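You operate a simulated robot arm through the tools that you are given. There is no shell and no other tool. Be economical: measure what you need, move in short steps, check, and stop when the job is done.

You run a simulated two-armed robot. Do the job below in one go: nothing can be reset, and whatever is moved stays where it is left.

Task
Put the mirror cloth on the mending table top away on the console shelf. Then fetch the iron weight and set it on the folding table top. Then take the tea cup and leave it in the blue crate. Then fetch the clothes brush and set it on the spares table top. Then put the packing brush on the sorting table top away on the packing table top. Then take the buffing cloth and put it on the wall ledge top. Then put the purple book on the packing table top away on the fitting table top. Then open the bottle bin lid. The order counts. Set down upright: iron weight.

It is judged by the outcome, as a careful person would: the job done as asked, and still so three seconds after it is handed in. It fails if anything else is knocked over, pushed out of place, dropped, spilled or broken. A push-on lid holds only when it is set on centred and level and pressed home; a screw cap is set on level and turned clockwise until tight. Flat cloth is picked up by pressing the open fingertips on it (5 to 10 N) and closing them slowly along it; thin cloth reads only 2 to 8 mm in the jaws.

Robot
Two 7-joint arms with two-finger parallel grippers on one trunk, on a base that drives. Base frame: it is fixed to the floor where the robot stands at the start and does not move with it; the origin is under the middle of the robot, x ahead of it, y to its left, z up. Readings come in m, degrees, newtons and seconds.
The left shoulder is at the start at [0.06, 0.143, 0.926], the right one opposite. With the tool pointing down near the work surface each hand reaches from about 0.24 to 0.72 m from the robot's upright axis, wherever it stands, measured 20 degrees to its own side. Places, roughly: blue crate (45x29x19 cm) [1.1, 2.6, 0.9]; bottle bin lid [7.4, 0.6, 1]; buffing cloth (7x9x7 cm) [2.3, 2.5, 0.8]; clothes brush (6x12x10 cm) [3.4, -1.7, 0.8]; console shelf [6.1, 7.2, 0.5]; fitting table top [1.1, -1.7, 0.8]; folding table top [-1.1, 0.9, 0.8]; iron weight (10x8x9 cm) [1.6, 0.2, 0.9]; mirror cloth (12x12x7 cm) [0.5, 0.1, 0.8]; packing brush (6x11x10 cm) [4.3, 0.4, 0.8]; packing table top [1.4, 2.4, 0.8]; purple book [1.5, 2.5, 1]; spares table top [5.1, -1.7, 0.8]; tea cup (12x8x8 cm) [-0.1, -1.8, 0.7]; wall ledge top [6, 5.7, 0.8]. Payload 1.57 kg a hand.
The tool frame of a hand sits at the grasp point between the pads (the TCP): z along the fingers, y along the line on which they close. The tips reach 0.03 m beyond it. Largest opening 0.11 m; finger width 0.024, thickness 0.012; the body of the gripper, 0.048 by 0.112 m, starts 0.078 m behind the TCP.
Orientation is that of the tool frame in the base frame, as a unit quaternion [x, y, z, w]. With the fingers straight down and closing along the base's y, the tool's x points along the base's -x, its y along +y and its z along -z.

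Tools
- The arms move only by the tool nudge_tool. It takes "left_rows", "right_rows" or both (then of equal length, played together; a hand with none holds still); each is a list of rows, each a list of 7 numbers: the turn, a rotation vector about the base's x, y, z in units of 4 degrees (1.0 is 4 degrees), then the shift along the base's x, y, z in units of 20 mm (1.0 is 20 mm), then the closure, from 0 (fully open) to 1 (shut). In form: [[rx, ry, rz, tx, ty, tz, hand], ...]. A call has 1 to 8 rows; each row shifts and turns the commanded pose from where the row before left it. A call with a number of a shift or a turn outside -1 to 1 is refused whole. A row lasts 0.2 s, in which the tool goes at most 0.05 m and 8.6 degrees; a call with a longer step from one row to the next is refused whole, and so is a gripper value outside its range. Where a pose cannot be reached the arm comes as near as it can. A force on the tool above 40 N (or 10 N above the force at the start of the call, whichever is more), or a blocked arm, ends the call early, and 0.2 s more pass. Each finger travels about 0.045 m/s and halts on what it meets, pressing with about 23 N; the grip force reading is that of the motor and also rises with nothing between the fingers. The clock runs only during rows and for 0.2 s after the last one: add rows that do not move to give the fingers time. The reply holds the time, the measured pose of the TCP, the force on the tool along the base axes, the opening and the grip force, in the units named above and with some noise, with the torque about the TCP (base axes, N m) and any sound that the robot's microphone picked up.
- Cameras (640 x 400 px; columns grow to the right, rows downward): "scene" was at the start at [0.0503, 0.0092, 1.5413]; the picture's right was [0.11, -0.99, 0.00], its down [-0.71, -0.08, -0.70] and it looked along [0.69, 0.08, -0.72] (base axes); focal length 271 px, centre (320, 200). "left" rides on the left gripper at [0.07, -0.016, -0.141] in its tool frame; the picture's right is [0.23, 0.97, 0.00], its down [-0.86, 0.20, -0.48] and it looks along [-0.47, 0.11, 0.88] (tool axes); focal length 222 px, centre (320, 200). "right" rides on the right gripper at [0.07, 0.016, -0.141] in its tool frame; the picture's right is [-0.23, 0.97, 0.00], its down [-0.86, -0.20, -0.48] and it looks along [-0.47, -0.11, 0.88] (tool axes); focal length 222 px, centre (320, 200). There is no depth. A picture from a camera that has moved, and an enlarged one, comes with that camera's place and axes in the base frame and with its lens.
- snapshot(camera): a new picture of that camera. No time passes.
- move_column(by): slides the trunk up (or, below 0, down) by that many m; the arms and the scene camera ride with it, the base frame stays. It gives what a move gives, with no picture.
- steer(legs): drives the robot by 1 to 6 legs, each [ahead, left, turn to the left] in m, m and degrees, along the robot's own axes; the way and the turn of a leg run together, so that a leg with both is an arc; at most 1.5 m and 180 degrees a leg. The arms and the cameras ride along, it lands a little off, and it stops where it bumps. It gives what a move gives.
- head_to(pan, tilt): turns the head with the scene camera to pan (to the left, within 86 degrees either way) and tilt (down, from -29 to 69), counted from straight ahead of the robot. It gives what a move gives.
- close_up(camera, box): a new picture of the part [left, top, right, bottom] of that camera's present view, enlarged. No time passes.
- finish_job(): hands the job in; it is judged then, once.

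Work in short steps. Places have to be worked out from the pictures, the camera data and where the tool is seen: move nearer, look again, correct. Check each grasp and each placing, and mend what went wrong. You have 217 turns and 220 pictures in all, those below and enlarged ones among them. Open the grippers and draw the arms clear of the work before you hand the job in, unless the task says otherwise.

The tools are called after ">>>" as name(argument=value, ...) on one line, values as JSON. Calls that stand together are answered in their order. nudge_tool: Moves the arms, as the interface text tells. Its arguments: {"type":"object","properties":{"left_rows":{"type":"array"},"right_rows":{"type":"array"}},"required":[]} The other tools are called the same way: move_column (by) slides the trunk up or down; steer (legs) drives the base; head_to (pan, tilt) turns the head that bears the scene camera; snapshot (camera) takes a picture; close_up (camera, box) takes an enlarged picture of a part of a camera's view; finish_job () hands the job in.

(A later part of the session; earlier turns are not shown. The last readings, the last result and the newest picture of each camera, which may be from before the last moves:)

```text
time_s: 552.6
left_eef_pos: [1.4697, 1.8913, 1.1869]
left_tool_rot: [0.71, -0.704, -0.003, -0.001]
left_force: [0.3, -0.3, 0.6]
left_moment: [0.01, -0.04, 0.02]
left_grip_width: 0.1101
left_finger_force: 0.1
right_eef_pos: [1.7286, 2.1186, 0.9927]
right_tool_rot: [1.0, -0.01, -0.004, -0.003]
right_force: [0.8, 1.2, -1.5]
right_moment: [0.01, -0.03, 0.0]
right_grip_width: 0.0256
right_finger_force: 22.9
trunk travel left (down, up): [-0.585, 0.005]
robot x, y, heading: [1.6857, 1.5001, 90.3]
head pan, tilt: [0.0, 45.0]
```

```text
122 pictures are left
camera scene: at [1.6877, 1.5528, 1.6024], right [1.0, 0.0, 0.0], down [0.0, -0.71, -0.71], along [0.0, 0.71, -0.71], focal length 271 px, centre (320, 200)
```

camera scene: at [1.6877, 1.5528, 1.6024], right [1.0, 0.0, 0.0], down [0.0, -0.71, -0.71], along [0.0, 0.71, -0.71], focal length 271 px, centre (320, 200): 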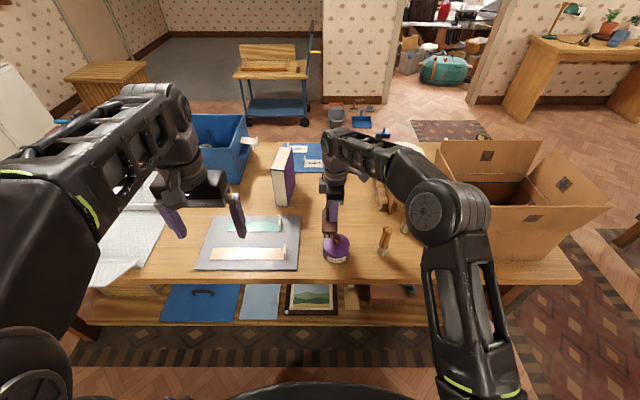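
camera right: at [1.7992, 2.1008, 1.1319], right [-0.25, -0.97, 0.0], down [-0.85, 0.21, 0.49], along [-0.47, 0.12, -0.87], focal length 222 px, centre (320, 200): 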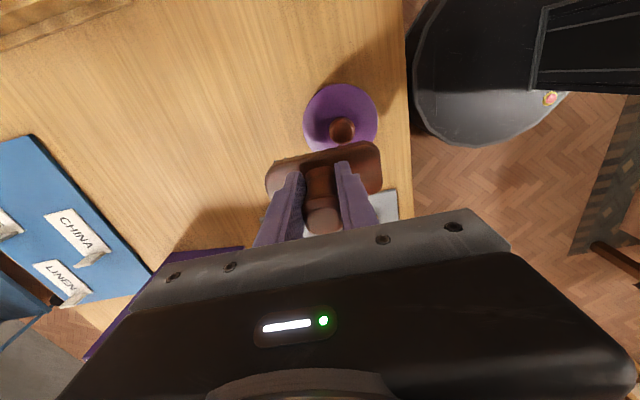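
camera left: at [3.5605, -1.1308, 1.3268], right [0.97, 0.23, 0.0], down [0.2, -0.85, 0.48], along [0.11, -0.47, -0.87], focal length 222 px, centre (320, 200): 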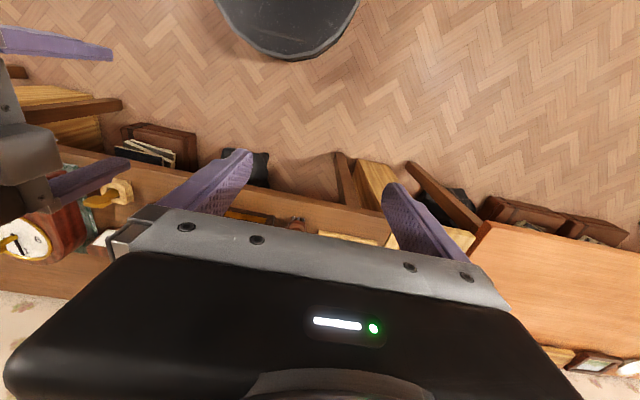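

A purple pot sits right at (1.75, 2.09). I move the brush north: base forward 0.1, hand to (1.75, 2.24).

>>> steer(legs=[[0.1, 0, 0]])

>>> nudge_tool(right_rows=[[0, 0, 0, 0.4, 0.4, 0, 1], [0, 0, 0, 0.4, 0.4, 0, 1], [0, 0, 0, 0.2, 0.4, 0, 1], [0, 0, 0, 0, 0, 0, 1]])

>>> snapshot(camera="right")

```text
time_s: 553.8
left_eef_pos: [1.4692, 1.9932, 1.1863]
left_tool_rot: [0.708, -0.706, -0.002, 0.0]
left_force: [1.0, 0.3, -1.0]
left_moment: [-0.05, -0.03, 0.01]
left_grip_width: 0.11
left_finger_force: 0.0
right_eef_pos: [1.728, 2.2197, 0.9915]
right_tool_rot: [1.0, -0.009, -0.003, -0.002]
right_force: [0.5, 0.1, -2.5]
right_moment: [-0.05, -0.02, -0.02]
right_grip_width: 0.0261
right_finger_force: 22.4
trunk travel left (down, up): [-0.585, 0.005]
robot x, y, heading: [1.6865, 1.6009, 90.0]
head pan, tilt: [0.0, 45.0]
```

```text
time_s: 554.8
left_eef_pos: [1.4692, 1.991, 1.1871]
left_tool_rot: [0.709, -0.705, -0.003, -0.001]
left_force: [0.7, -0.3, -0.1]
left_moment: [-0.01, -0.01, 0.01]
left_grip_width: 0.1101
left_finger_force: 0.1
right_eef_pos: [1.7475, 2.242, 0.9928]
right_tool_rot: [1.0, -0.01, -0.003, -0.002]
right_force: [-0.3, 0.0, -1.3]
right_moment: [-0.01, 0.01, -0.01]
right_grip_width: 0.0258
right_finger_force: 22.8
trunk travel left (down, up): [-0.585, 0.005]
robot x, y, heading: [1.6839, 1.5998, 90.1]
head pan, tilt: [0.0, 45.0]
```

```text
121 pictures are left
camera right: at [1.8182, 2.2242, 1.1328], right [-0.25, -0.97, 0.0], down [-0.85, 0.21, 0.49], along [-0.47, 0.12, -0.87], focal length 222 px, centre (320, 200)
```

right: 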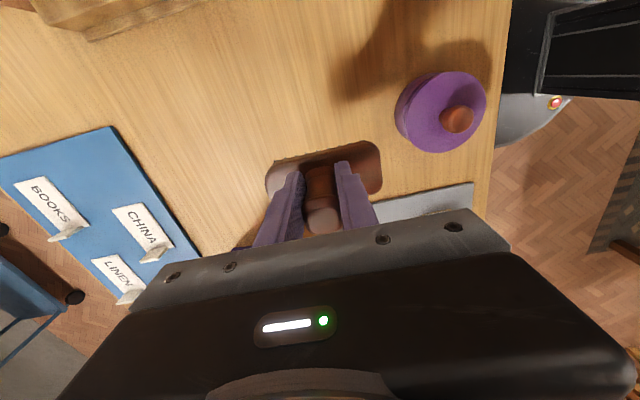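

Clear spot now. Lower to contact and release.

>>> nudge_tool(right_rows=[[0, 0, 0, 0, 0, -1, 1], [0, 0, 0, 0, 0, -1, 1], [0, 0, 0, 0, 0, -1, 1], [0, 0, 0, 0, 0, -1, 1], [0, 0, 0, 0, 0, -1, 1], [0, 0, 0, 0, 0, -0.5, 1], [0, 0, 0, 0, 0, -0.2, 1], [0, 0, 0, 0, 0, -0.2, 1]])

>>> nudge_tool(right_rows=[[0, 0, 0, 0, 0, -0.2, 1], [0, 0, 0, 0, 0, -0.2, 1], [0, 0, 0, 0, 0, -0.2, 1], [0, 0, 0, 0, 0, -0.2, 1], [0, 0, 0, 0, 0, -0.2, 1], [0, 0, 0, 0, 0, -0.2, 1]])

```text
time_s: 556.6
left_eef_pos: [1.4693, 1.9898, 1.1877]
left_tool_rot: [0.709, -0.705, -0.005, -0.002]
left_force: [0.5, -0.4, -0.3]
left_moment: [0.01, 0.03, 0.01]
left_grip_width: 0.11
left_finger_force: 0.0
right_eef_pos: [1.7468, 2.2424, 0.878]
right_tool_rot: [1.0, -0.01, -0.004, -0.004]
right_force: [0.6, 0.6, 19.9]
right_moment: [-0.97, 0.1, -0.01]
right_grip_width: 0.0257
right_finger_force: 22.9
trunk travel left (down, up): [-0.585, 0.005]
robot x, y, heading: [1.6883, 1.6008, 90.2]
head pan, tilt: [0.0, 45.0]
```

```text
time_s: 557.4
left_eef_pos: [1.4688, 1.9925, 1.1866]
left_tool_rot: [0.71, -0.705, -0.004, -0.002]
left_force: [0.5, -1.3, 0.4]
left_moment: [-0.01, 0.0, 0.01]
left_grip_width: 0.11
left_finger_force: 0.1
right_eef_pos: [1.7469, 2.2415, 0.8673]
right_tool_rot: [1.0, -0.01, -0.006, -0.005]
right_force: [1.2, -7.8, 17.2]
right_moment: [-1.29, -0.11, 0.09]
right_grip_width: 0.0259
right_finger_force: 22.7
trunk travel left (down, up): [-0.585, 0.005]
robot x, y, heading: [1.691, 1.6037, 90.4]
head pan, tilt: [0.0, 45.0]
stopped in row 3 (right hand): the force on the tool passed its limit (the readings are from after the stop); the commanded pose is now the measured one
```

>>> nudge_tool(right_rows=[[0, 0, 0, 0, 0, 0, 0.8], [0, 0, 0, 0, 0, 0, 0.6], [0, 0, 0, 0, 0, 0, 0.4], [0, 0, 0, 0, 0, 0, 0.3], [0, 0, 0, 0, 0, 0.5, 0.3], [0, 0, 0, 0, 0, 1, 0.3], [0, 0, 0, 0, 0, 1, 0.3], [0, 0, 0, 0, 0, 1, 0.3]])

>>> nudge_tool(right_rows=[[0, 0, 0, 0, 0, 1, 0], [0, 0, 0, 0, 0, 1, 0], [0, 0, 0, 0, 0, 1, 0], [0, 0, 0, 0, -0.5, 1, 0], [0, 0, 0, 0, -1, 1, 0], [0, 0, 0, 0, -1, 1, 0], [0, 0, 0, 0, -1, 1, 0], [0, 0, 0, 0, -1, 0.5, 0]])

>>> snapshot(camera="right")

>>> snapshot(camera="scene")

```text
time_s: 559.2
left_eef_pos: [1.4696, 1.9917, 1.1874]
left_tool_rot: [0.709, -0.705, -0.004, -0.001]
left_force: [0.0, 0.2, -0.2]
left_moment: [-0.04, -0.02, 0.01]
left_grip_width: 0.11
left_finger_force: 0.0
right_eef_pos: [1.7478, 2.2427, 0.9378]
right_tool_rot: [1.0, -0.011, -0.005, -0.004]
right_force: [0.3, 0.7, -0.7]
right_moment: [-0.01, 0.01, 0.02]
right_grip_width: 0.0772
right_finger_force: 0.0
trunk travel left (down, up): [-0.585, 0.005]
robot x, y, heading: [1.6887, 1.6016, 90.1]
head pan, tilt: [0.0, 45.0]
```

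```text
time_s: 561.0
left_eef_pos: [1.4697, 1.9908, 1.1868]
left_tool_rot: [0.709, -0.705, -0.003, -0.001]
left_force: [0.1, -0.5, -0.1]
left_moment: [0.01, 0.01, 0.02]
left_grip_width: 0.1101
left_finger_force: 0.1
right_eef_pos: [1.7474, 2.1525, 1.0879]
right_tool_rot: [1.0, -0.01, -0.005, -0.005]
right_force: [0.5, -0.5, 0.0]
right_moment: [0.03, 0.0, -0.01]
right_grip_width: 0.1101
right_finger_force: 0.1
trunk travel left (down, up): [-0.585, 0.005]
robot x, y, heading: [1.6897, 1.6028, 90.2]
head pan, tilt: [0.0, 45.0]
```

```text
120 pictures are left
camera right: at [1.8173, 2.1339, 1.2267], right [-0.25, -0.97, -0.01], down [-0.85, 0.21, 0.49], along [-0.47, 0.13, -0.87], focal length 222 px, centre (320, 200)
```

right: 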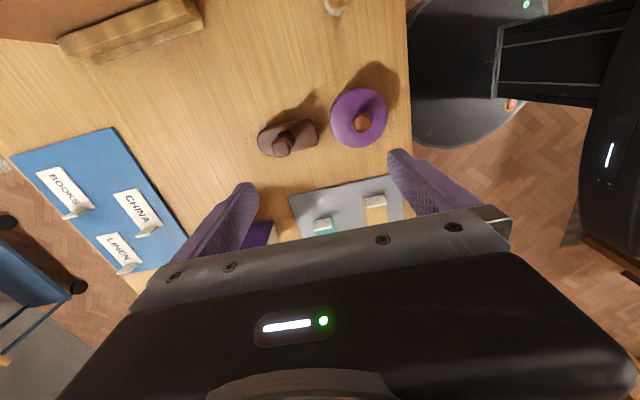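

```text
119 pictures are left
camera scene: at [1.6875, 1.6518, 1.6023], right [1.0, 0.0, 0.0], down [0.0, -0.71, -0.71], along [0.0, 0.71, -0.71], focal length 271 px, centre (320, 200)
```

scene: 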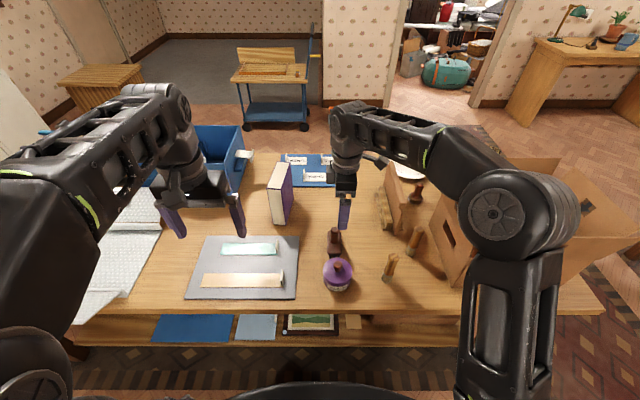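

Packing brush is set. The buffing cloth (2.3, 2.5) is near the cardboard box and closer to the north edge; I drive round to the north side.

>>> steer(legs=[[-0.35, 0, 0], [0, -1.42, 0], [1.5, 0, 0], [0.6, 0, 0], [0, 0, 90], [0.75, 0, 0]])

>>> steer(legs=[[0, 0, 90]])

>>> snapshot(camera="scene")

>>> snapshot(camera="right")

```text
time_s: 587.2
left_eef_pos: [1.8954, 3.0907, 1.1881]
left_tool_rot: [1.0, 0.016, -0.003, 0.001]
left_force: [0.2, 0.1, -0.4]
left_moment: [0.0, 0.01, 0.04]
left_grip_width: 0.11
left_finger_force: 0.0
right_eef_pos: [1.7261, 3.3633, 1.0852]
right_tool_rot: [0.704, 0.71, -0.006, -0.001]
right_force: [-0.1, -0.3, -0.2]
right_moment: [0.01, 0.0, -0.02]
right_grip_width: 0.1098
right_finger_force: 0.0
trunk travel left (down, up): [-0.585, 0.005]
robot x, y, heading: [2.2807, 3.3219, -178.4]
head pan, tilt: [0.0, 45.0]
```

```text
time_s: 591.5
left_eef_pos: [2.5136, 2.9388, 1.1864]
left_tool_rot: [0.691, 0.723, -0.002, 0.003]
left_force: [0.0, 0.5, 0.5]
left_moment: [0.02, 0.0, 0.01]
left_grip_width: 0.1099
left_finger_force: 0.1
right_eef_pos: [2.2442, 2.7651, 1.0867]
right_tool_rot: [-0.01, 1.0, -0.004, 0.004]
right_force: [0.6, -1.0, -0.1]
right_moment: [0.0, 0.01, -0.02]
right_grip_width: 0.1099
right_finger_force: 0.1
trunk travel left (down, up): [-0.585, 0.005]
robot x, y, heading: [2.2805, 3.3199, -87.3]
head pan, tilt: [0.0, 45.0]
```

```text
118 pictures are left
camera scene: at [2.2825, 3.2688, 1.6023], right [-1.0, -0.04, 0.0], down [-0.03, 0.71, -0.71], along [0.03, -0.71, -0.71], focal length 271 px, centre (320, 200)
```

scene: 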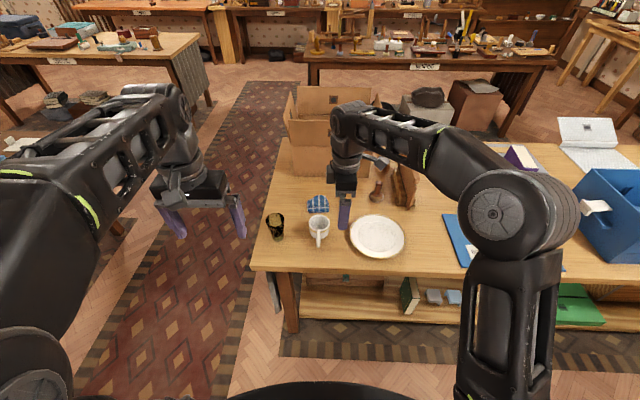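

```text
117 pictures are left
camera right: at [2.1744, 2.7822, 1.2264], right [0.21, 0.98, -0.01], down [0.85, -0.18, 0.49], along [0.48, -0.11, -0.87], focal length 222 px, centre (320, 200)
```

right: 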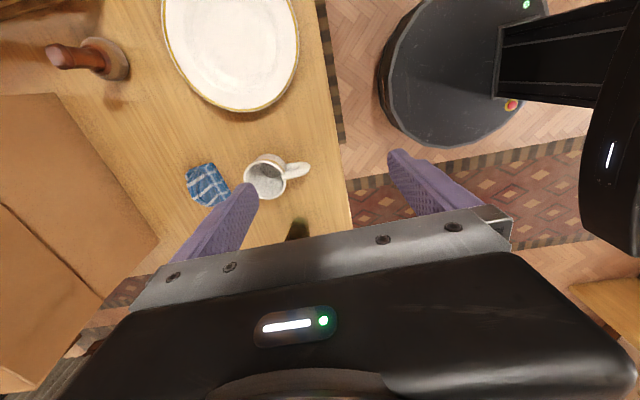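

The buffing cloth is the small blue checked one at (318, 203), behind a mug. Zoom.

>>> close_up(camera="scene", box=[260, 170, 380, 260])

>>> close_up(camera="right", box=[150, 120, 330, 240])

```text
4.44 times, centred on (320, 215) of scene
camera zoom: at [2.2825, 3.2688, 1.6023], right [-1.0, -0.04, 0.0], down [-0.03, 0.71, -0.71], along [0.03, -0.71, -0.71], focal length 1203 px, centre (320, 133)
```

zoom: 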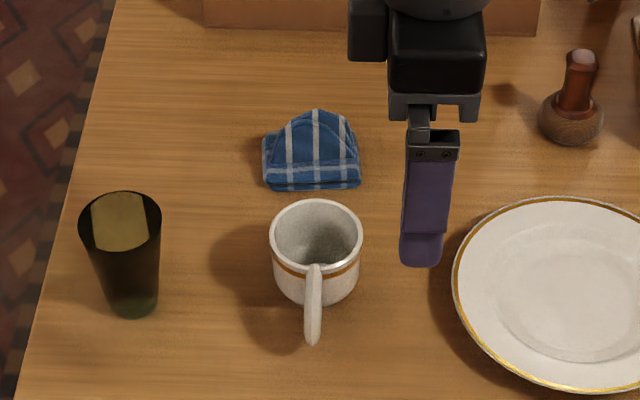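

```text
3.33 times, centred on (240, 180) of right
camera zoom: at [2.1744, 2.7822, 1.2264], right [0.21, 0.98, -0.01], down [0.85, -0.18, 0.49], along [0.48, -0.11, -0.87], focal length 740 px, centre (587, 267)
```

zoom: 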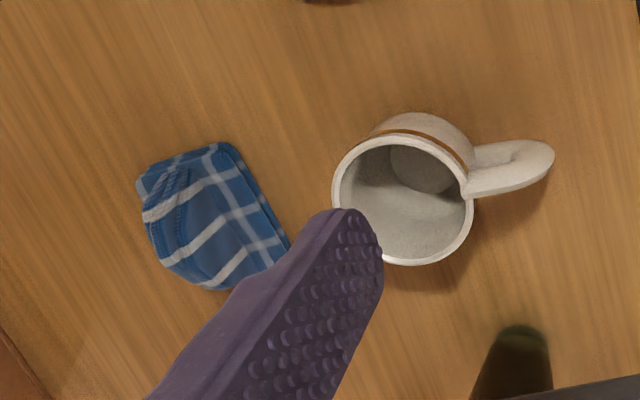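

Ridge runs along x at about (2.315, 2.508), top z≈0.865; closing along y suits. Advance 0.2 and position over it with a narrowed jaw.

>>> steer(legs=[[0.2, 0, 0]])

>>> nudge_tool(right_rows=[[0, 0, 0, 0.8, -0.8, 0, 0.4], [0, 0, 0, 0.8, -0.8, 0, 0.4], [0, 0, 0, 0.8, -0.8, 0, 0.4], [0, 0, 0, 0.7, -0.5, -0.5, 0.4], [0, 0, 0, 0, 0, -1, 0.4], [0, 0, 0, 0, 0, -1, 0.4], [0, 0, 0, 0, 0, -1, 0.4], [0, 0, 0, 0, 0, -1, 0.4]])

>>> snapshot(camera="right")

>>> close_up(camera="scene", box=[240, 150, 400, 270])

```text
time_s: 593.0
left_eef_pos: [2.5241, 2.7377, 1.1863]
left_tool_rot: [0.689, 0.725, 0.0, 0.004]
left_force: [0.0, -0.5, -0.5]
left_moment: [0.01, 0.01, 0.02]
left_grip_width: 0.1098
left_finger_force: 0.1
right_eef_pos: [2.254, 2.5651, 1.0858]
right_tool_rot: [-0.011, 1.0, -0.005, 0.004]
right_force: [0.0, -0.9, -0.5]
right_moment: [0.06, 0.01, 0.01]
right_grip_width: 0.1099
right_finger_force: 0.1
trunk travel left (down, up): [-0.585, 0.005]
robot x, y, heading: [2.2887, 3.1212, -87.5]
head pan, tilt: [0.0, 45.0]
```

```text
time_s: 594.8
left_eef_pos: [2.5242, 2.7397, 1.1877]
left_tool_rot: [0.689, 0.725, 0.0, 0.004]
left_force: [-0.4, -0.5, -0.8]
left_moment: [0.04, -0.01, -0.02]
left_grip_width: 0.11
left_finger_force: 0.2
right_eef_pos: [2.3096, 2.517, 0.9971]
right_tool_rot: [-0.012, 1.0, -0.005, 0.005]
right_force: [-0.2, -0.4, 0.2]
right_moment: [0.01, 0.03, 0.03]
right_grip_width: 0.066
right_finger_force: 0.1
right hand out of reach, approached as far as the arm can: row 3
trunk travel left (down, up): [-0.585, 0.005]
robot x, y, heading: [2.2886, 3.1216, -87.6]
head pan, tilt: [0.0, 45.0]
```

```text
114 pictures are left
camera right: at [2.2389, 2.5339, 1.1365], right [0.21, 0.98, -0.01], down [0.85, -0.18, 0.49], along [0.48, -0.11, -0.87], focal length 222 px, centre (320, 200)
```

right: 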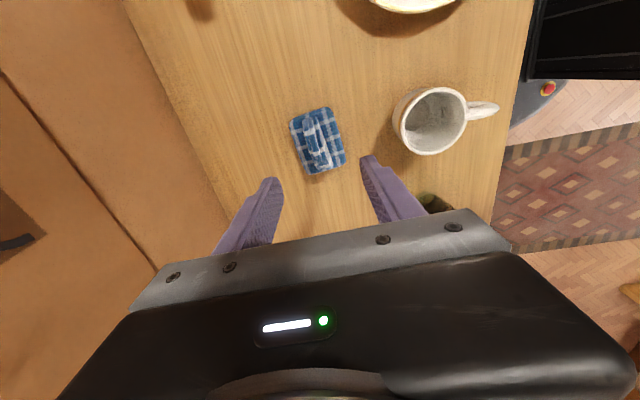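

```text
3.33 times, centred on (320, 210) of scene
camera zoom: at [2.2912, 3.0695, 1.6023], right [-1.0, -0.04, 0.0], down [-0.03, 0.71, -0.71], along [0.03, -0.71, -0.71], focal length 902 px, centre (320, 167)
```

zoom: 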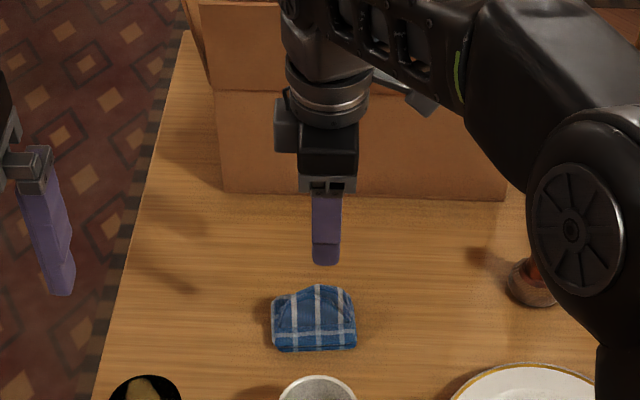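

Centre (2.313, 2.511), ridge yawed ~10°. Rotate a bit, and descend to z≈0.86.

>>> nudge_tool(right_rows=[[0, 0, 0.8, 0.2, -0.3, -1, 0.4], [0, 0, 0.8, 0, 0, -1, 0.4], [0, 0, 0.6, 0, 0, -1, 0.4], [0, 0, 0, 0, 0, -1, 0.4], [0, 0, 0, 0, 0, -1, 0.4], [0, 0, 0, 0, 0, -0.6, 0.4], [0, 0, 0, 0, 0, 0, 0.4]])

>>> snapshot(camera="right")

```text
time_s: 596.4
left_eef_pos: [2.5238, 2.7388, 1.1862]
left_tool_rot: [0.689, 0.724, -0.001, 0.004]
left_force: [0.1, 0.7, 0.3]
left_moment: [-0.01, 0.0, -0.01]
left_grip_width: 0.1099
left_finger_force: 0.0
right_eef_pos: [2.3112, 2.5112, 0.8847]
right_tool_rot: [-0.088, 0.996, -0.005, 0.005]
right_force: [0.5, -0.4, 0.1]
right_moment: [-0.02, 0.01, 0.01]
right_grip_width: 0.0659
right_finger_force: 0.0
trunk travel left (down, up): [-0.585, 0.005]
robot x, y, heading: [2.2913, 3.1225, -87.5]
head pan, tilt: [0.0, 45.0]
```

```text
112 pictures are left
camera right: at [2.2393, 2.5167, 1.0246], right [0.05, 1.0, -0.01], down [0.87, -0.04, 0.49], along [0.49, -0.03, -0.87], focal length 222 px, centre (320, 200)
```

right: 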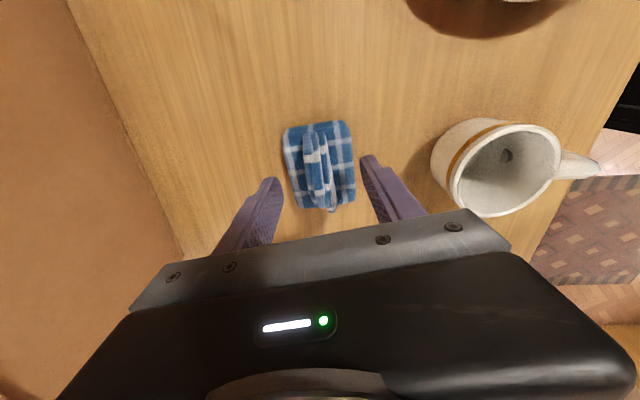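

Ridge straddled. Lower gently then close.

>>> nudge_tool(right_rows=[[0, 0, 0, 0, 0, -0.5, 0.4], [0, 0, 0, 0, 0, -0.4, 0.4], [0, 0, 0, 0, 0, -0.3, 0.4], [0, 0, 0, 0, 0, -0.2, 0.4], [0, 0, 0, 0, 0, 0, 0.4]])

>>> nudge_tool(right_rows=[[0, 0, 0, 0, 0, 0, 0.6], [0, 0, 0, 0, 0, 0, 0.75], [0, 0, 0, 0, 0, 0, 0.9], [0, 0, 0, 0, 0, 0, 1], [0, 0, 0, 0, 0, 0, 1], [0, 0, 0, 0, 0, 0, 1]])

>>> nudge_tool(right_rows=[[0, 0, 0, 0, 0, 0.5, 1], [0, 0, 0, 0, 0, 1, 1], [0, 0, 0, 0, 0, 1, 1], [0, 0, 0, 0, 0, 1, 1], [0, 0, 0, 0, 0, 1, 1], [0, 0, 0, 0, 0, 1, 1], [0, 0, 0, 0, 0, 1, 1], [0, 0, 0, 0, 0, 1, 1]])

>>> snapshot(camera="right")

```text
time_s: 597.6
left_eef_pos: [2.5246, 2.7394, 1.1877]
left_tool_rot: [0.69, 0.724, -0.001, 0.004]
left_force: [0.5, -0.2, -0.4]
left_moment: [0.0, 0.01, -0.01]
left_grip_width: 0.1103
left_finger_force: 0.0
right_eef_pos: [2.3111, 2.5117, 0.8571]
right_tool_rot: [-0.088, 0.996, -0.004, 0.005]
right_force: [-0.6, 0.4, 0.4]
right_moment: [0.02, 0.03, 0.0]
right_grip_width: 0.0663
right_finger_force: 0.2
trunk travel left (down, up): [-0.585, 0.005]
robot x, y, heading: [2.2864, 3.1185, -87.6]
head pan, tilt: [0.0, 45.0]
```

```text
time_s: 599.0
left_eef_pos: [2.5239, 2.7399, 1.187]
left_tool_rot: [0.689, 0.724, -0.001, 0.004]
left_force: [-0.1, 0.2, -0.5]
left_moment: [-0.01, -0.02, 0.01]
left_grip_width: 0.1097
left_finger_force: 0.1
right_eef_pos: [2.3102, 2.51, 0.8573]
right_tool_rot: [-0.088, 0.996, -0.004, 0.005]
right_force: [0.2, -1.1, 2.0]
right_moment: [0.03, 0.04, 0.01]
right_grip_width: 0.023
right_finger_force: 23.5
trunk travel left (down, up): [-0.585, 0.005]
robot x, y, heading: [2.2878, 3.1207, -87.5]
head pan, tilt: [0.0, 45.0]
```

```text
time_s: 600.8
left_eef_pos: [2.5237, 2.7397, 1.1869]
left_tool_rot: [0.69, 0.724, -0.002, 0.004]
left_force: [-0.3, 0.3, 0.1]
left_moment: [0.0, 0.01, -0.02]
left_grip_width: 0.1102
left_finger_force: 0.0
right_eef_pos: [2.3103, 2.5098, 1.0077]
right_tool_rot: [-0.089, 0.996, -0.005, 0.005]
right_force: [-0.2, -0.4, -1.2]
right_moment: [-0.02, 0.01, -0.01]
right_grip_width: 0.0234
right_finger_force: 23.5
trunk travel left (down, up): [-0.585, 0.005]
robot x, y, heading: [2.2862, 3.1196, -87.5]
head pan, tilt: [0.0, 45.0]
```

```text
111 pictures are left
camera right: at [2.2386, 2.515, 1.1472], right [0.05, 1.0, -0.01], down [0.87, -0.04, 0.49], along [0.49, -0.03, -0.87], focal length 222 px, centre (320, 200)
```

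right: 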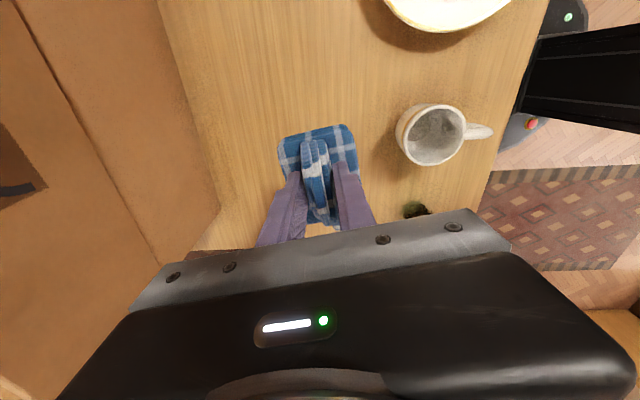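

The cloth is held. Raise, retract, and drive to the alcove with the wall ledge.

>>> nudge_tool(right_rows=[[0, 0, 0, -0.3, 0, 1, 1], [0, 0, 0, -0.3, 0.5, 1, 1], [0, 0, 0, -0.3, 1, 1, 1], [0, 0, 0, -0.3, 1, 0.5, 1], [0, 0, 0, -0.3, 1, 0, 1], [0, 0, 0, -0.3, 1, 0, 1], [0, 0, 0, -0.3, 1, 0, 1], [0, 0, 0, -0.3, 1, 0, 1]])

>>> steer(legs=[[-0.35, 0, 0], [0, 0, 87.5], [1.5, 0, 0], [1.5, 0, 0], [1.2, 0, 0], [0, 0, 90]])

>>> head_to(pan=0, tilt=35)

>>> snapshot(camera="scene")

```text
time_s: 602.6
left_eef_pos: [2.5236, 2.7405, 1.1885]
left_tool_rot: [0.69, 0.724, -0.001, 0.004]
left_force: [-0.5, -0.1, 0.8]
left_moment: [-0.02, -0.02, -0.01]
left_grip_width: 0.11
left_finger_force: 0.1
right_eef_pos: [2.2632, 2.643, 1.0784]
right_tool_rot: [-0.087, 0.996, -0.004, 0.005]
right_force: [-0.2, -0.2, 0.2]
right_moment: [0.0, 0.01, -0.01]
right_grip_width: 0.0231
right_finger_force: 23.0
trunk travel left (down, up): [-0.585, 0.005]
robot x, y, heading: [2.2907, 3.1201, -87.7]
head pan, tilt: [0.0, 45.0]
```

```text
time_s: 632.2
left_eef_pos: [6.2681, 3.7337, 1.1873]
left_tool_rot: [-0.7, 0.714, 0.004, 0.001]
left_force: [0.4, -0.1, 0.1]
left_moment: [0.01, 0.02, 0.03]
left_grip_width: 0.1099
left_finger_force: 0.1
right_eef_pos: [6.5343, 3.8146, 1.0776]
right_tool_rot: [0.998, 0.055, -0.005, -0.005]
right_force: [0.6, -0.3, -0.4]
right_moment: [0.0, 0.04, -0.02]
right_grip_width: 0.0233
right_finger_force: 23.2
trunk travel left (down, up): [-0.585, 0.005]
robot x, y, heading: [6.4801, 3.3431, 88.5]
head pan, tilt: [0.0, 45.0]
```

```text
time_s: 633.0
left_eef_pos: [6.2673, 3.7332, 1.1867]
left_tool_rot: [-0.701, 0.713, 0.003, 0.002]
left_force: [0.2, 0.1, -0.8]
left_moment: [-0.04, 0.04, 0.02]
left_grip_width: 0.11
left_finger_force: 0.1
right_eef_pos: [6.5337, 3.8141, 1.079]
right_tool_rot: [0.998, 0.055, -0.005, -0.003]
right_force: [-0.5, 0.6, -1.3]
right_moment: [0.0, 0.01, 0.01]
right_grip_width: 0.0234
right_finger_force: 22.9
trunk travel left (down, up): [-0.585, 0.005]
robot x, y, heading: [6.4747, 3.3351, 88.4]
head pan, tilt: [0.0, 35.0]
```

```text
110 pictures are left
camera scene: at [6.4775, 3.3961, 1.6171], right [1.0, -0.02, 0.0], down [-0.01, -0.57, -0.82], along [0.02, 0.82, -0.57], focal length 271 px, centre (320, 200)
```

scene: 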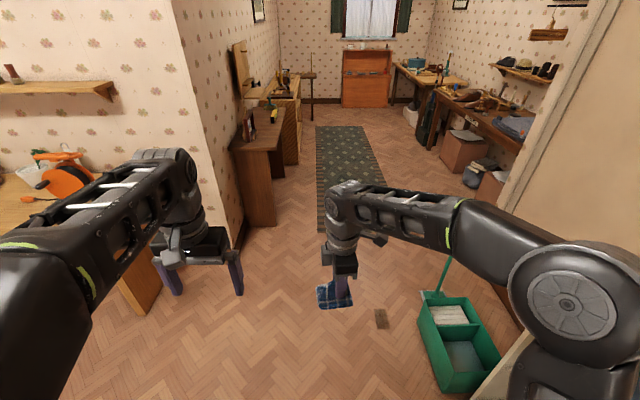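

Route clear. Drive in and turn to face the ledge.

>>> steer(legs=[[1.5, 0, 1.5], [0.75, -0.35, 0], [0, 0, 90]])

>>> head_to(pan=0, tilt=45)

>>> snapshot(camera="scene")

```text
time_s: 648.3
left_eef_pos: [6.4129, 5.3804, 1.1869]
left_tool_rot: [1.0, 0.012, -0.003, 0.001]
left_force: [-0.7, -0.2, 0.5]
left_moment: [-0.01, 0.02, 0.0]
left_grip_width: 0.1099
left_finger_force: 0.1
right_eef_pos: [6.3214, 5.6435, 1.0783]
right_tool_rot: [0.651, 0.759, -0.006, 0.001]
right_force: [0.3, -0.2, 0.5]
right_moment: [0.0, -0.01, -0.02]
right_grip_width: 0.0232
right_finger_force: 22.3
trunk travel left (down, up): [-0.585, 0.005]
robot x, y, heading: [6.7999, 5.6085, -179.2]
head pan, tilt: [0.0, 35.0]
```

```text
time_s: 649.0
left_eef_pos: [6.4137, 5.3812, 1.1873]
left_tool_rot: [1.0, 0.011, -0.004, 0.002]
left_force: [-0.4, 0.1, 0.0]
left_moment: [-0.01, 0.03, 0.0]
left_grip_width: 0.1104
left_finger_force: 0.1
right_eef_pos: [6.321, 5.6425, 1.0792]
right_tool_rot: [0.652, 0.758, -0.006, 0.002]
right_force: [0.5, -0.2, -0.6]
right_moment: [0.02, 0.04, -0.01]
right_grip_width: 0.0233
right_finger_force: 22.8
trunk travel left (down, up): [-0.585, 0.005]
robot x, y, heading: [6.7993, 5.6048, -178.9]
head pan, tilt: [0.0, 45.0]
```

```text
109 pictures are left
camera scene: at [6.7491, 5.6056, 1.6024], right [-0.02, 1.0, 0.0], down [0.71, 0.01, -0.71], along [-0.71, -0.01, -0.71], focal length 271 px, centre (320, 200)
```

scene: 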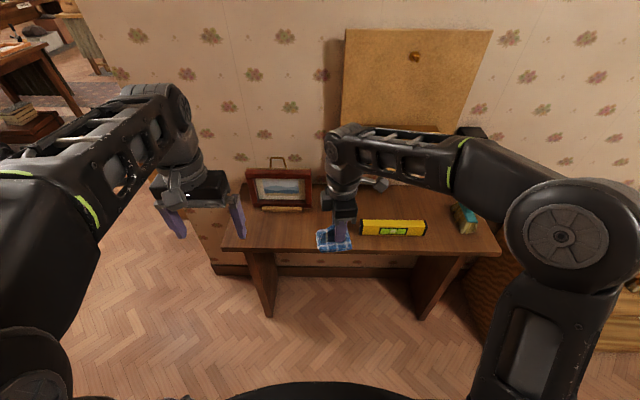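

Desk top (the wall ledge, z≈0.8) has a free spot about (6.09, 5.60). Advance 0.1 and carry the cloth there.

>>> steer(legs=[[0.1, 0, 0]])

>>> nudge_tool(right_rows=[[0, 0, 0, -0.9, -0.3, -0.2, 1], [0, 0, 0, -0.9, -0.3, -0.3, 1], [0, 0, 0, -0.9, -0.3, -0.5, 1], [0, 0, 0, -0.9, -0.3, -1, 1], [0, 0, 0, -0.9, -0.3, -1, 1], [0, 0, 0, -0.9, -0.3, -1, 1], [0, 0, 0, -0.9, -0.3, -1, 1], [0, 0, 0, 0, 0, -1, 1]])

>>> snapshot(camera="right")

>>> snapshot(camera="scene")

```text
time_s: 650.1
left_eef_pos: [6.3128, 5.3793, 1.186]
left_tool_rot: [1.0, 0.013, -0.002, 0.002]
left_force: [0.4, -0.6, -0.6]
left_moment: [0.01, -0.02, -0.01]
left_grip_width: 0.1099
left_finger_force: 0.0
right_eef_pos: [6.2213, 5.6402, 1.0785]
right_tool_rot: [0.651, 0.759, -0.006, 0.001]
right_force: [-0.6, 0.6, -0.8]
right_moment: [0.01, -0.04, 0.04]
right_grip_width: 0.023
right_finger_force: 23.1
trunk travel left (down, up): [-0.585, 0.005]
robot x, y, heading: [6.7014, 5.6028, -178.9]
head pan, tilt: [0.0, 45.0]
```

```text
time_s: 651.9
left_eef_pos: [6.3139, 5.3796, 1.1873]
left_tool_rot: [1.0, 0.012, -0.003, 0.002]
left_force: [-0.8, 0.0, 0.2]
left_moment: [0.01, -0.01, 0.0]
left_grip_width: 0.1102
left_finger_force: 0.0
right_eef_pos: [6.0952, 5.6018, 0.9589]
right_tool_rot: [0.652, 0.759, -0.006, 0.0]
right_force: [0.1, -1.0, -1.0]
right_moment: [0.03, -0.01, 0.01]
right_grip_width: 0.0232
right_finger_force: 22.9
trunk travel left (down, up): [-0.585, 0.005]
robot x, y, heading: [6.7007, 5.6009, -179.0]
head pan, tilt: [0.0, 45.0]
```

```text
108 pictures are left
camera right: at [6.1022, 5.6745, 1.0983], right [1.0, -0.08, -0.01], down [-0.06, -0.87, 0.49], along [-0.04, -0.49, -0.87], focal length 222 px, centre (320, 200)
```

right: 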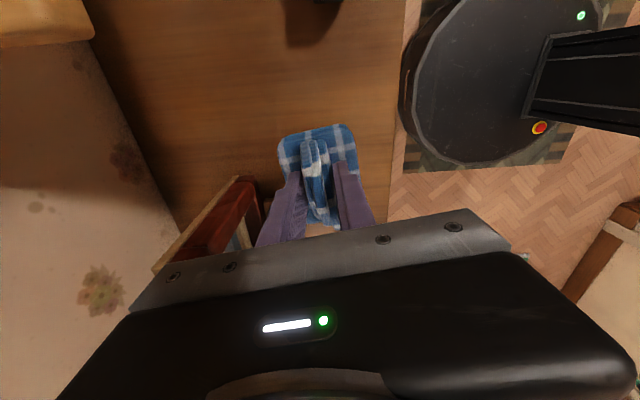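

```text
107 pictures are left
camera scene: at [6.6493, 5.6037, 1.6024], right [-0.02, 1.0, 0.0], down [0.71, 0.01, -0.71], along [-0.71, -0.01, -0.71], focal length 271 px, centre (320, 200)
```

scene: 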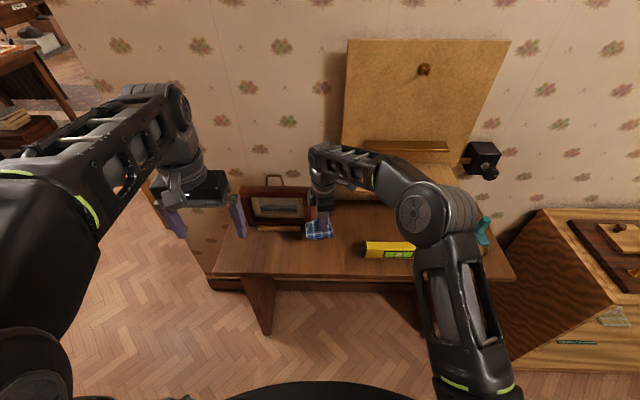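

The picture frame is near the hand; shift +5 cm in y, then lower to contact.

>>> nudge_tool(right_rows=[[0, 0, 0, 0.2, 0.8, 0, 1], [0, 0, 0, 0.2, 0.8, 0, 1], [0, 0, 0, 0, 0.8, -0.5, 1], [0, 0, 0, 0, 0, -1, 1], [0, 0, 0, 0, 0, -1, 1], [0, 0, 0, 0, 0, -1, 1], [0, 0, 0, 0, 0, -0.5, 1], [0, 0, 0, 0, 0, -0.3, 1]])

>>> nudge_tool(right_rows=[[0, 0, 0, 0, 0, -0.3, 1], [0, 0, 0, 0, 0, -0.3, 1], [0, 0, 0, 0, 0, -0.3, 1], [0, 0, 0, 0, 0, -0.3, 1], [0, 0, 0, 0, 0, -0.3, 1], [0, 0, 0, 0, 0, -0.3, 1]])

>>> snapshot(camera="right")

```text
time_s: 653.7
left_eef_pos: [6.3137, 5.3785, 1.1875]
left_tool_rot: [1.0, 0.012, -0.003, 0.002]
left_force: [-0.3, 0.9, 0.6]
left_moment: [-0.02, -0.01, 0.02]
left_grip_width: 0.1099
left_finger_force: 0.0
right_eef_pos: [6.1044, 5.6453, 0.8726]
right_tool_rot: [0.652, 0.758, -0.005, 0.001]
right_force: [-0.2, 0.4, -1.3]
right_moment: [0.02, 0.03, 0.0]
right_grip_width: 0.0233
right_finger_force: 23.6
trunk travel left (down, up): [-0.585, 0.005]
robot x, y, heading: [6.7014, 5.6046, -178.6]
head pan, tilt: [0.0, 45.0]
```

```text
time_s: 655.0
left_eef_pos: [6.316, 5.3798, 1.188]
left_tool_rot: [1.0, 0.012, -0.005, 0.002]
left_force: [0.1, 0.5, -0.3]
left_moment: [-0.02, -0.02, -0.02]
left_grip_width: 0.11
left_finger_force: 0.1
right_eef_pos: [6.1023, 5.6443, 0.848]
right_tool_rot: [0.652, 0.758, -0.009, 0.0]
right_force: [7.9, 2.6, 18.6]
right_moment: [0.34, -0.83, 0.06]
right_grip_width: 0.0238
right_finger_force: 22.7
trunk travel left (down, up): [-0.585, 0.005]
robot x, y, heading: [6.6976, 5.6034, -179.2]
head pan, tilt: [0.0, 45.0]
stopped in row 6 (right hand): the force on the tool passed its limit (the readings are from after the stop); the commanded pose is now the measured one
```

```text
106 pictures are left
camera right: at [6.1121, 5.7196, 0.9874], right [1.0, -0.08, -0.01], down [-0.06, -0.87, 0.49], along [-0.05, -0.49, -0.87], focal length 222 px, centre (320, 200)
```

right: 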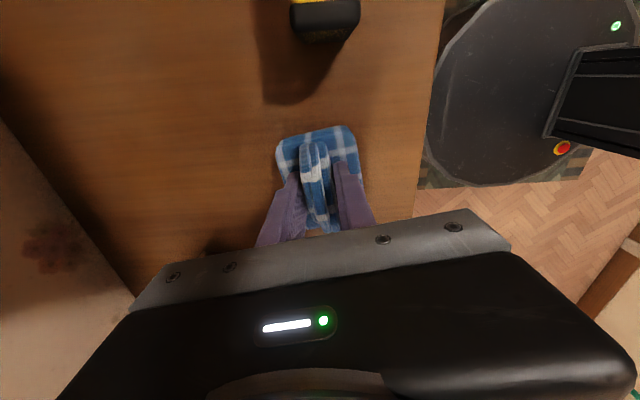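

Contact. Release to a moderate opening and rise.

>>> nudge_tool(right_rows=[[0, 0, 0, 0, 0, 0, 0.8], [0, 0, 0, 0, 0, 0, 0.65], [0, 0, 0, 0, 0, 0, 0.5], [0, 0, 0, 0, 0, 0, 0.5], [0, 0, 0, 0, 0, 0.5, 0.5], [0, 0, 0, 0, 0, 1, 0.5], [0, 0, 0, 0, 0, 1, 0.5], [0, 0, 0, 0, 0, 1, 0.5]])

>>> nudge_tool(right_rows=[[0, 0, 0, 0, 0, 1, 0.5], [0, 0, 0, 0, 0, 1, 0.5], [0, 0, 0, 0, 0, 1, 0.5], [0, 0, 0, 0, 0, 1, 0.2], [0, 0, 0, 0.5, 0, 1, 0], [0, 0, 0, 1, 0, 1, 0], [0, 0, 0, 1, 0, 1, 0], [0, 0, 0, 1, 0, 0.5, 0]])

>>> snapshot(camera="right")

```text
time_s: 656.8
left_eef_pos: [6.3141, 5.3791, 1.1855]
left_tool_rot: [1.0, 0.012, -0.004, 0.002]
left_force: [-0.4, 0.4, 0.6]
left_moment: [0.02, 0.02, 0.01]
left_grip_width: 0.1099
left_finger_force: 0.1
right_eef_pos: [6.1029, 5.645, 0.9172]
right_tool_rot: [0.651, 0.759, -0.008, -0.001]
right_force: [-0.3, 0.4, 0.1]
right_moment: [0.02, 0.01, -0.02]
right_grip_width: 0.0551
right_finger_force: 0.0
trunk travel left (down, up): [-0.585, 0.005]
robot x, y, heading: [6.7014, 5.6039, -178.8]
head pan, tilt: [0.0, 45.0]
```

```text
time_s: 658.6
left_eef_pos: [6.3142, 5.3785, 1.1875]
left_tool_rot: [1.0, 0.012, -0.004, 0.002]
left_force: [0.3, -0.8, 0.4]
left_moment: [0.0, 0.0, -0.05]
left_grip_width: 0.1101
left_finger_force: 0.1
right_eef_pos: [6.172, 5.6466, 1.0661]
right_tool_rot: [0.652, 0.758, -0.008, 0.0]
right_force: [-0.2, -0.8, 0.4]
right_moment: [-0.01, 0.0, -0.02]
right_grip_width: 0.1101
right_finger_force: 0.0
trunk travel left (down, up): [-0.585, 0.005]
robot x, y, heading: [6.6991, 5.6053, -178.8]
head pan, tilt: [0.0, 45.0]
```

```text
105 pictures are left
camera right: at [6.1817, 5.7195, 1.2053], right [1.0, -0.08, -0.01], down [-0.06, -0.87, 0.49], along [-0.05, -0.49, -0.87], focal length 222 px, centre (320, 200)
```

right: 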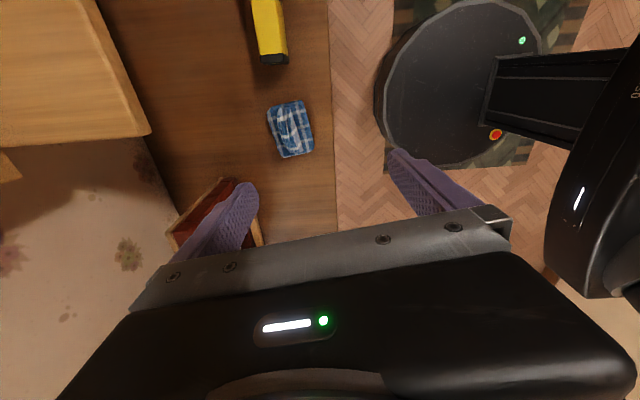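

Buffing cloth lies on the ledge. Now the purple book: I'll use the left hand (its closing direction suits). Drive back toward the packing table's south side.

>>> steer(legs=[[-0.13, 0, 0], [0, 0, 88.8], [0.75, -0.33, 0], [1.5, 0, 0], [0, 0, -90]])

>>> steer(legs=[[1.5, 0, 0], [1.5, 0, 0], [0.38, 0, 0], [0, 0, 90]])

```text
time_s: 678.6
left_eef_pos: [6.1695, 3.0926, 1.1867]
left_tool_rot: [1.0, 0.02, -0.003, 0.002]
left_force: [0.4, -0.1, 0.7]
left_moment: [-0.02, 0.02, 0.01]
left_grip_width: 0.11
left_finger_force: 0.0
right_eef_pos: [6.0247, 3.3576, 1.0652]
right_tool_rot: [0.646, 0.764, -0.007, -0.001]
right_force: [1.1, 0.3, -0.7]
right_moment: [0.01, -0.03, 0.0]
right_grip_width: 0.1101
right_finger_force: 0.0
trunk travel left (down, up): [-0.585, 0.005]
robot x, y, heading: [6.5525, 3.3254, -177.8]
head pan, tilt: [0.0, 45.0]
```

```text
time_s: 698.7
left_eef_pos: [3.4344, 2.7558, 1.1868]
left_tool_rot: [0.696, 0.718, -0.001, 0.004]
left_force: [-0.7, -1.3, 0.6]
left_moment: [-0.02, -0.02, -0.02]
left_grip_width: 0.1102
left_finger_force: 0.1
right_eef_pos: [3.1677, 2.6143, 1.0652]
right_tool_rot: [-0.078, 0.997, -0.006, 0.006]
right_force: [-0.3, -0.4, -0.4]
right_moment: [0.0, -0.01, 0.01]
right_grip_width: 0.1098
right_finger_force: 0.1
trunk travel left (down, up): [-0.585, 0.005]
robot x, y, heading: [3.2083, 3.1452, -88.7]
head pan, tilt: [0.0, 45.0]
```

>>> steer(legs=[[1.4, -0.1, 0], [0.45, 0, 0], [0, 0, -91], [1.47, 0, 0], [0, 0, -90]])

>>> head_to(pan=0, tilt=35)

>>> snapshot(camera="scene")

```text
time_s: 722.7
left_eef_pos: [1.4453, 1.5936, 1.1875]
left_tool_rot: [0.727, -0.687, -0.004, 0.0]
left_force: [0.8, 0.3, -0.6]
left_moment: [-0.01, 0.01, 0.0]
left_grip_width: 0.1099
left_finger_force: 0.0
right_eef_pos: [1.7055, 1.7431, 1.0646]
right_tool_rot: [0.996, 0.092, -0.006, -0.006]
right_force: [-0.2, -0.1, -0.3]
right_moment: [0.03, -0.04, -0.02]
right_grip_width: 0.1098
right_finger_force: 0.1
trunk travel left (down, up): [-0.585, 0.005]
robot x, y, heading: [1.683, 1.2117, 92.9]
head pan, tilt: [0.0, 45.0]
```

```text
time_s: 723.4
left_eef_pos: [1.444, 1.592, 1.1872]
left_tool_rot: [0.727, -0.687, -0.003, -0.002]
left_force: [-0.3, 0.1, 0.1]
left_moment: [0.03, 0.01, -0.01]
left_grip_width: 0.1099
left_finger_force: 0.0
right_eef_pos: [1.7055, 1.7426, 1.0636]
right_tool_rot: [0.996, 0.091, -0.006, -0.007]
right_force: [-0.3, -0.3, -0.1]
right_moment: [0.01, -0.01, -0.03]
right_grip_width: 0.1101
right_finger_force: 0.0
trunk travel left (down, up): [-0.585, 0.005]
robot x, y, heading: [1.6806, 1.2104, 92.8]
head pan, tilt: [0.0, 35.0]
```

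```text
104 pictures are left
camera scene: at [1.6788, 1.2713, 1.6171], right [1.0, 0.05, 0.0], down [0.03, -0.57, -0.82], along [-0.04, 0.82, -0.57], focal length 271 px, centre (320, 200)
```

scene: 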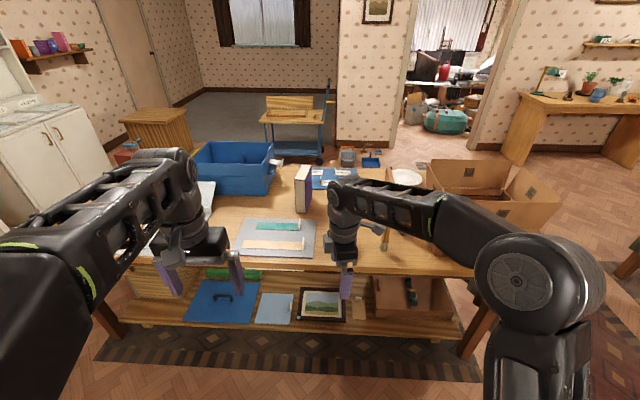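

>>> close_up(camera="scene", box=[240, 140, 380, 245])

>>> snapshot(camera="left")

```text
3.81 times, centred on (310, 192) of scene
camera zoom: at [1.6788, 1.2713, 1.6171], right [1.0, 0.05, 0.0], down [0.03, -0.57, -0.82], along [-0.04, 0.82, -0.57], focal length 1031 px, centre (358, 229)
```

zoom: 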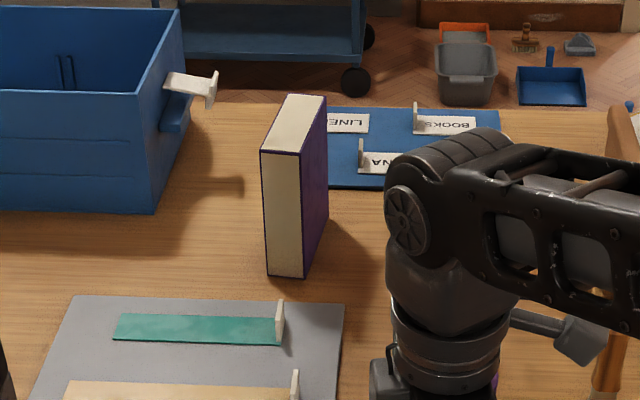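

```text
102 pictures are left
camera left: at [1.4653, 1.522, 1.3268], right [-0.96, -0.28, 0.0], down [-0.25, 0.84, 0.49], along [-0.14, 0.47, -0.87], focal length 222 px, centre (320, 200)
```

left: 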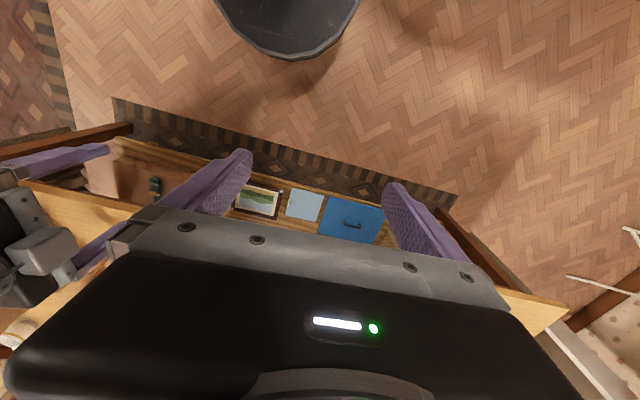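

Book: about 5 cm thick, centre (1.543, 2.40), top z≈0.985. Tuck the right hand, advance to y≈1.72.

>>> nudge_tool(right_rows=[[0, 0, 0, 0.5, -0.8, 0.5, 0], [0, 0, 0, 0.5, -0.8, 0.5, 0], [0, 0, 0, 0.5, -0.8, 0.5, 0], [0, 0, 0, 0.5, -0.8, 0, 0], [0, 0, 0, 0.5, -0.8, 0, 0], [0, 0, 0, 0, -0.8, 0, 0], [0, 0, 0, 0, -0.8, 0, 0], [0, 0, 0, 0, -0.8, 0, 0]])

>>> steer(legs=[[0, 0, -2.8], [0.51, 0, 0]])

>>> nudge_tool(left_rows=[[0, 0, -0.5, 0.5, 1, 0, 0], [0, 0, -0.5, 0.5, 1, 0, 0], [0, 0, -0.5, 0.5, 1, 0, 0], [0, 0, -0.5, 0.5, 1, 0, 0], [0, 0, -0.5, 0.5, 1, -0.2, 0], [0, 0, 0, 0.5, 1, -0.3, 0], [0, 0, 0, 0.5, 1, -0.3, 0], [0, 0, 0, 0.5, 1, -0.3, 0]])

>>> snapshot(camera="left")

>>> snapshot(camera="scene")

```text
time_s: 725.2
left_eef_pos: [1.4448, 1.5932, 1.1866]
left_tool_rot: [0.726, -0.687, -0.003, -0.001]
left_force: [-0.2, -1.4, -0.2]
left_moment: [0.01, 0.01, -0.03]
left_grip_width: 0.1102
left_finger_force: 0.1
right_eef_pos: [1.7577, 1.6136, 1.0951]
right_tool_rot: [0.996, 0.092, -0.006, -0.007]
right_force: [-1.0, -0.3, -0.3]
right_moment: [0.04, 0.04, -0.01]
right_grip_width: 0.1102
right_finger_force: 0.0
trunk travel left (down, up): [-0.585, 0.005]
robot x, y, heading: [1.6845, 1.2111, 93.1]
head pan, tilt: [0.0, 35.0]
```

```text
time_s: 728.6
left_eef_pos: [1.46, 2.1183, 1.1867]
left_tool_rot: [0.71, -0.704, -0.004, -0.001]
left_force: [-0.4, -0.2, -0.8]
left_moment: [-0.03, -0.03, -0.02]
left_grip_width: 0.11
left_finger_force: 0.0
right_eef_pos: [1.7734, 2.125, 1.0934]
right_tool_rot: [0.998, 0.068, -0.005, -0.007]
right_force: [0.5, 0.3, -0.4]
right_moment: [-0.02, -0.01, 0.02]
right_grip_width: 0.11
right_finger_force: 0.1
trunk travel left (down, up): [-0.585, 0.005]
robot x, y, heading: [1.679, 1.7286, 90.4]
head pan, tilt: [0.0, 35.0]
```

```text
time_s: 730.4
left_eef_pos: [1.5266, 2.2485, 1.1639]
left_tool_rot: [-0.666, 0.746, 0.005, 0.003]
left_force: [0.4, -0.7, 0.2]
left_moment: [-0.02, 0.0, -0.04]
left_grip_width: 0.11
left_finger_force: 0.0
left hand out of reach, approached as far as the arm can: row 3, 4
right_eef_pos: [1.7752, 2.1249, 1.0928]
right_tool_rot: [0.998, 0.068, -0.006, -0.006]
right_force: [0.1, -0.6, 0.2]
right_moment: [0.03, -0.03, 0.03]
right_grip_width: 0.11
right_finger_force: 0.0
trunk travel left (down, up): [-0.585, 0.005]
robot x, y, heading: [1.6805, 1.7249, 90.4]
head pan, tilt: [0.0, 35.0]
```

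```text
101 pictures are left
camera left: at [1.535, 2.175, 1.3031], right [-0.99, -0.12, 0.0], down [-0.1, 0.87, 0.49], along [-0.06, 0.49, -0.87], focal length 222 px, centre (320, 200)
```

left: 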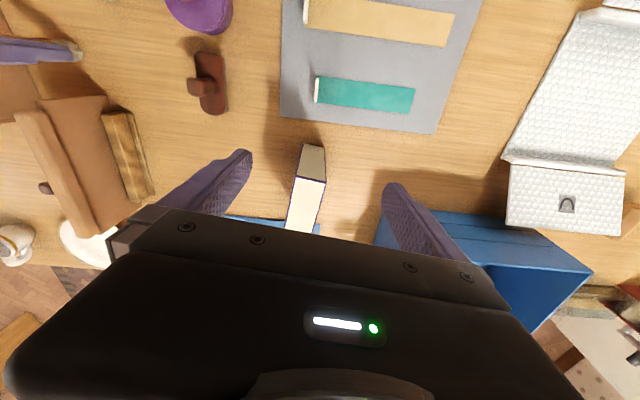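

```text
100 pictures are left
camera scene: at [1.6795, 1.7865, 1.6171], right [1.0, 0.0, 0.0], down [0.0, -0.57, -0.82], along [0.0, 0.82, -0.57], focal length 271 px, centre (320, 200)
```

scene: 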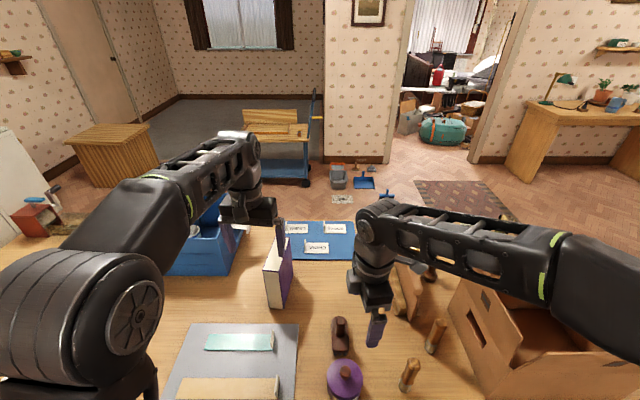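

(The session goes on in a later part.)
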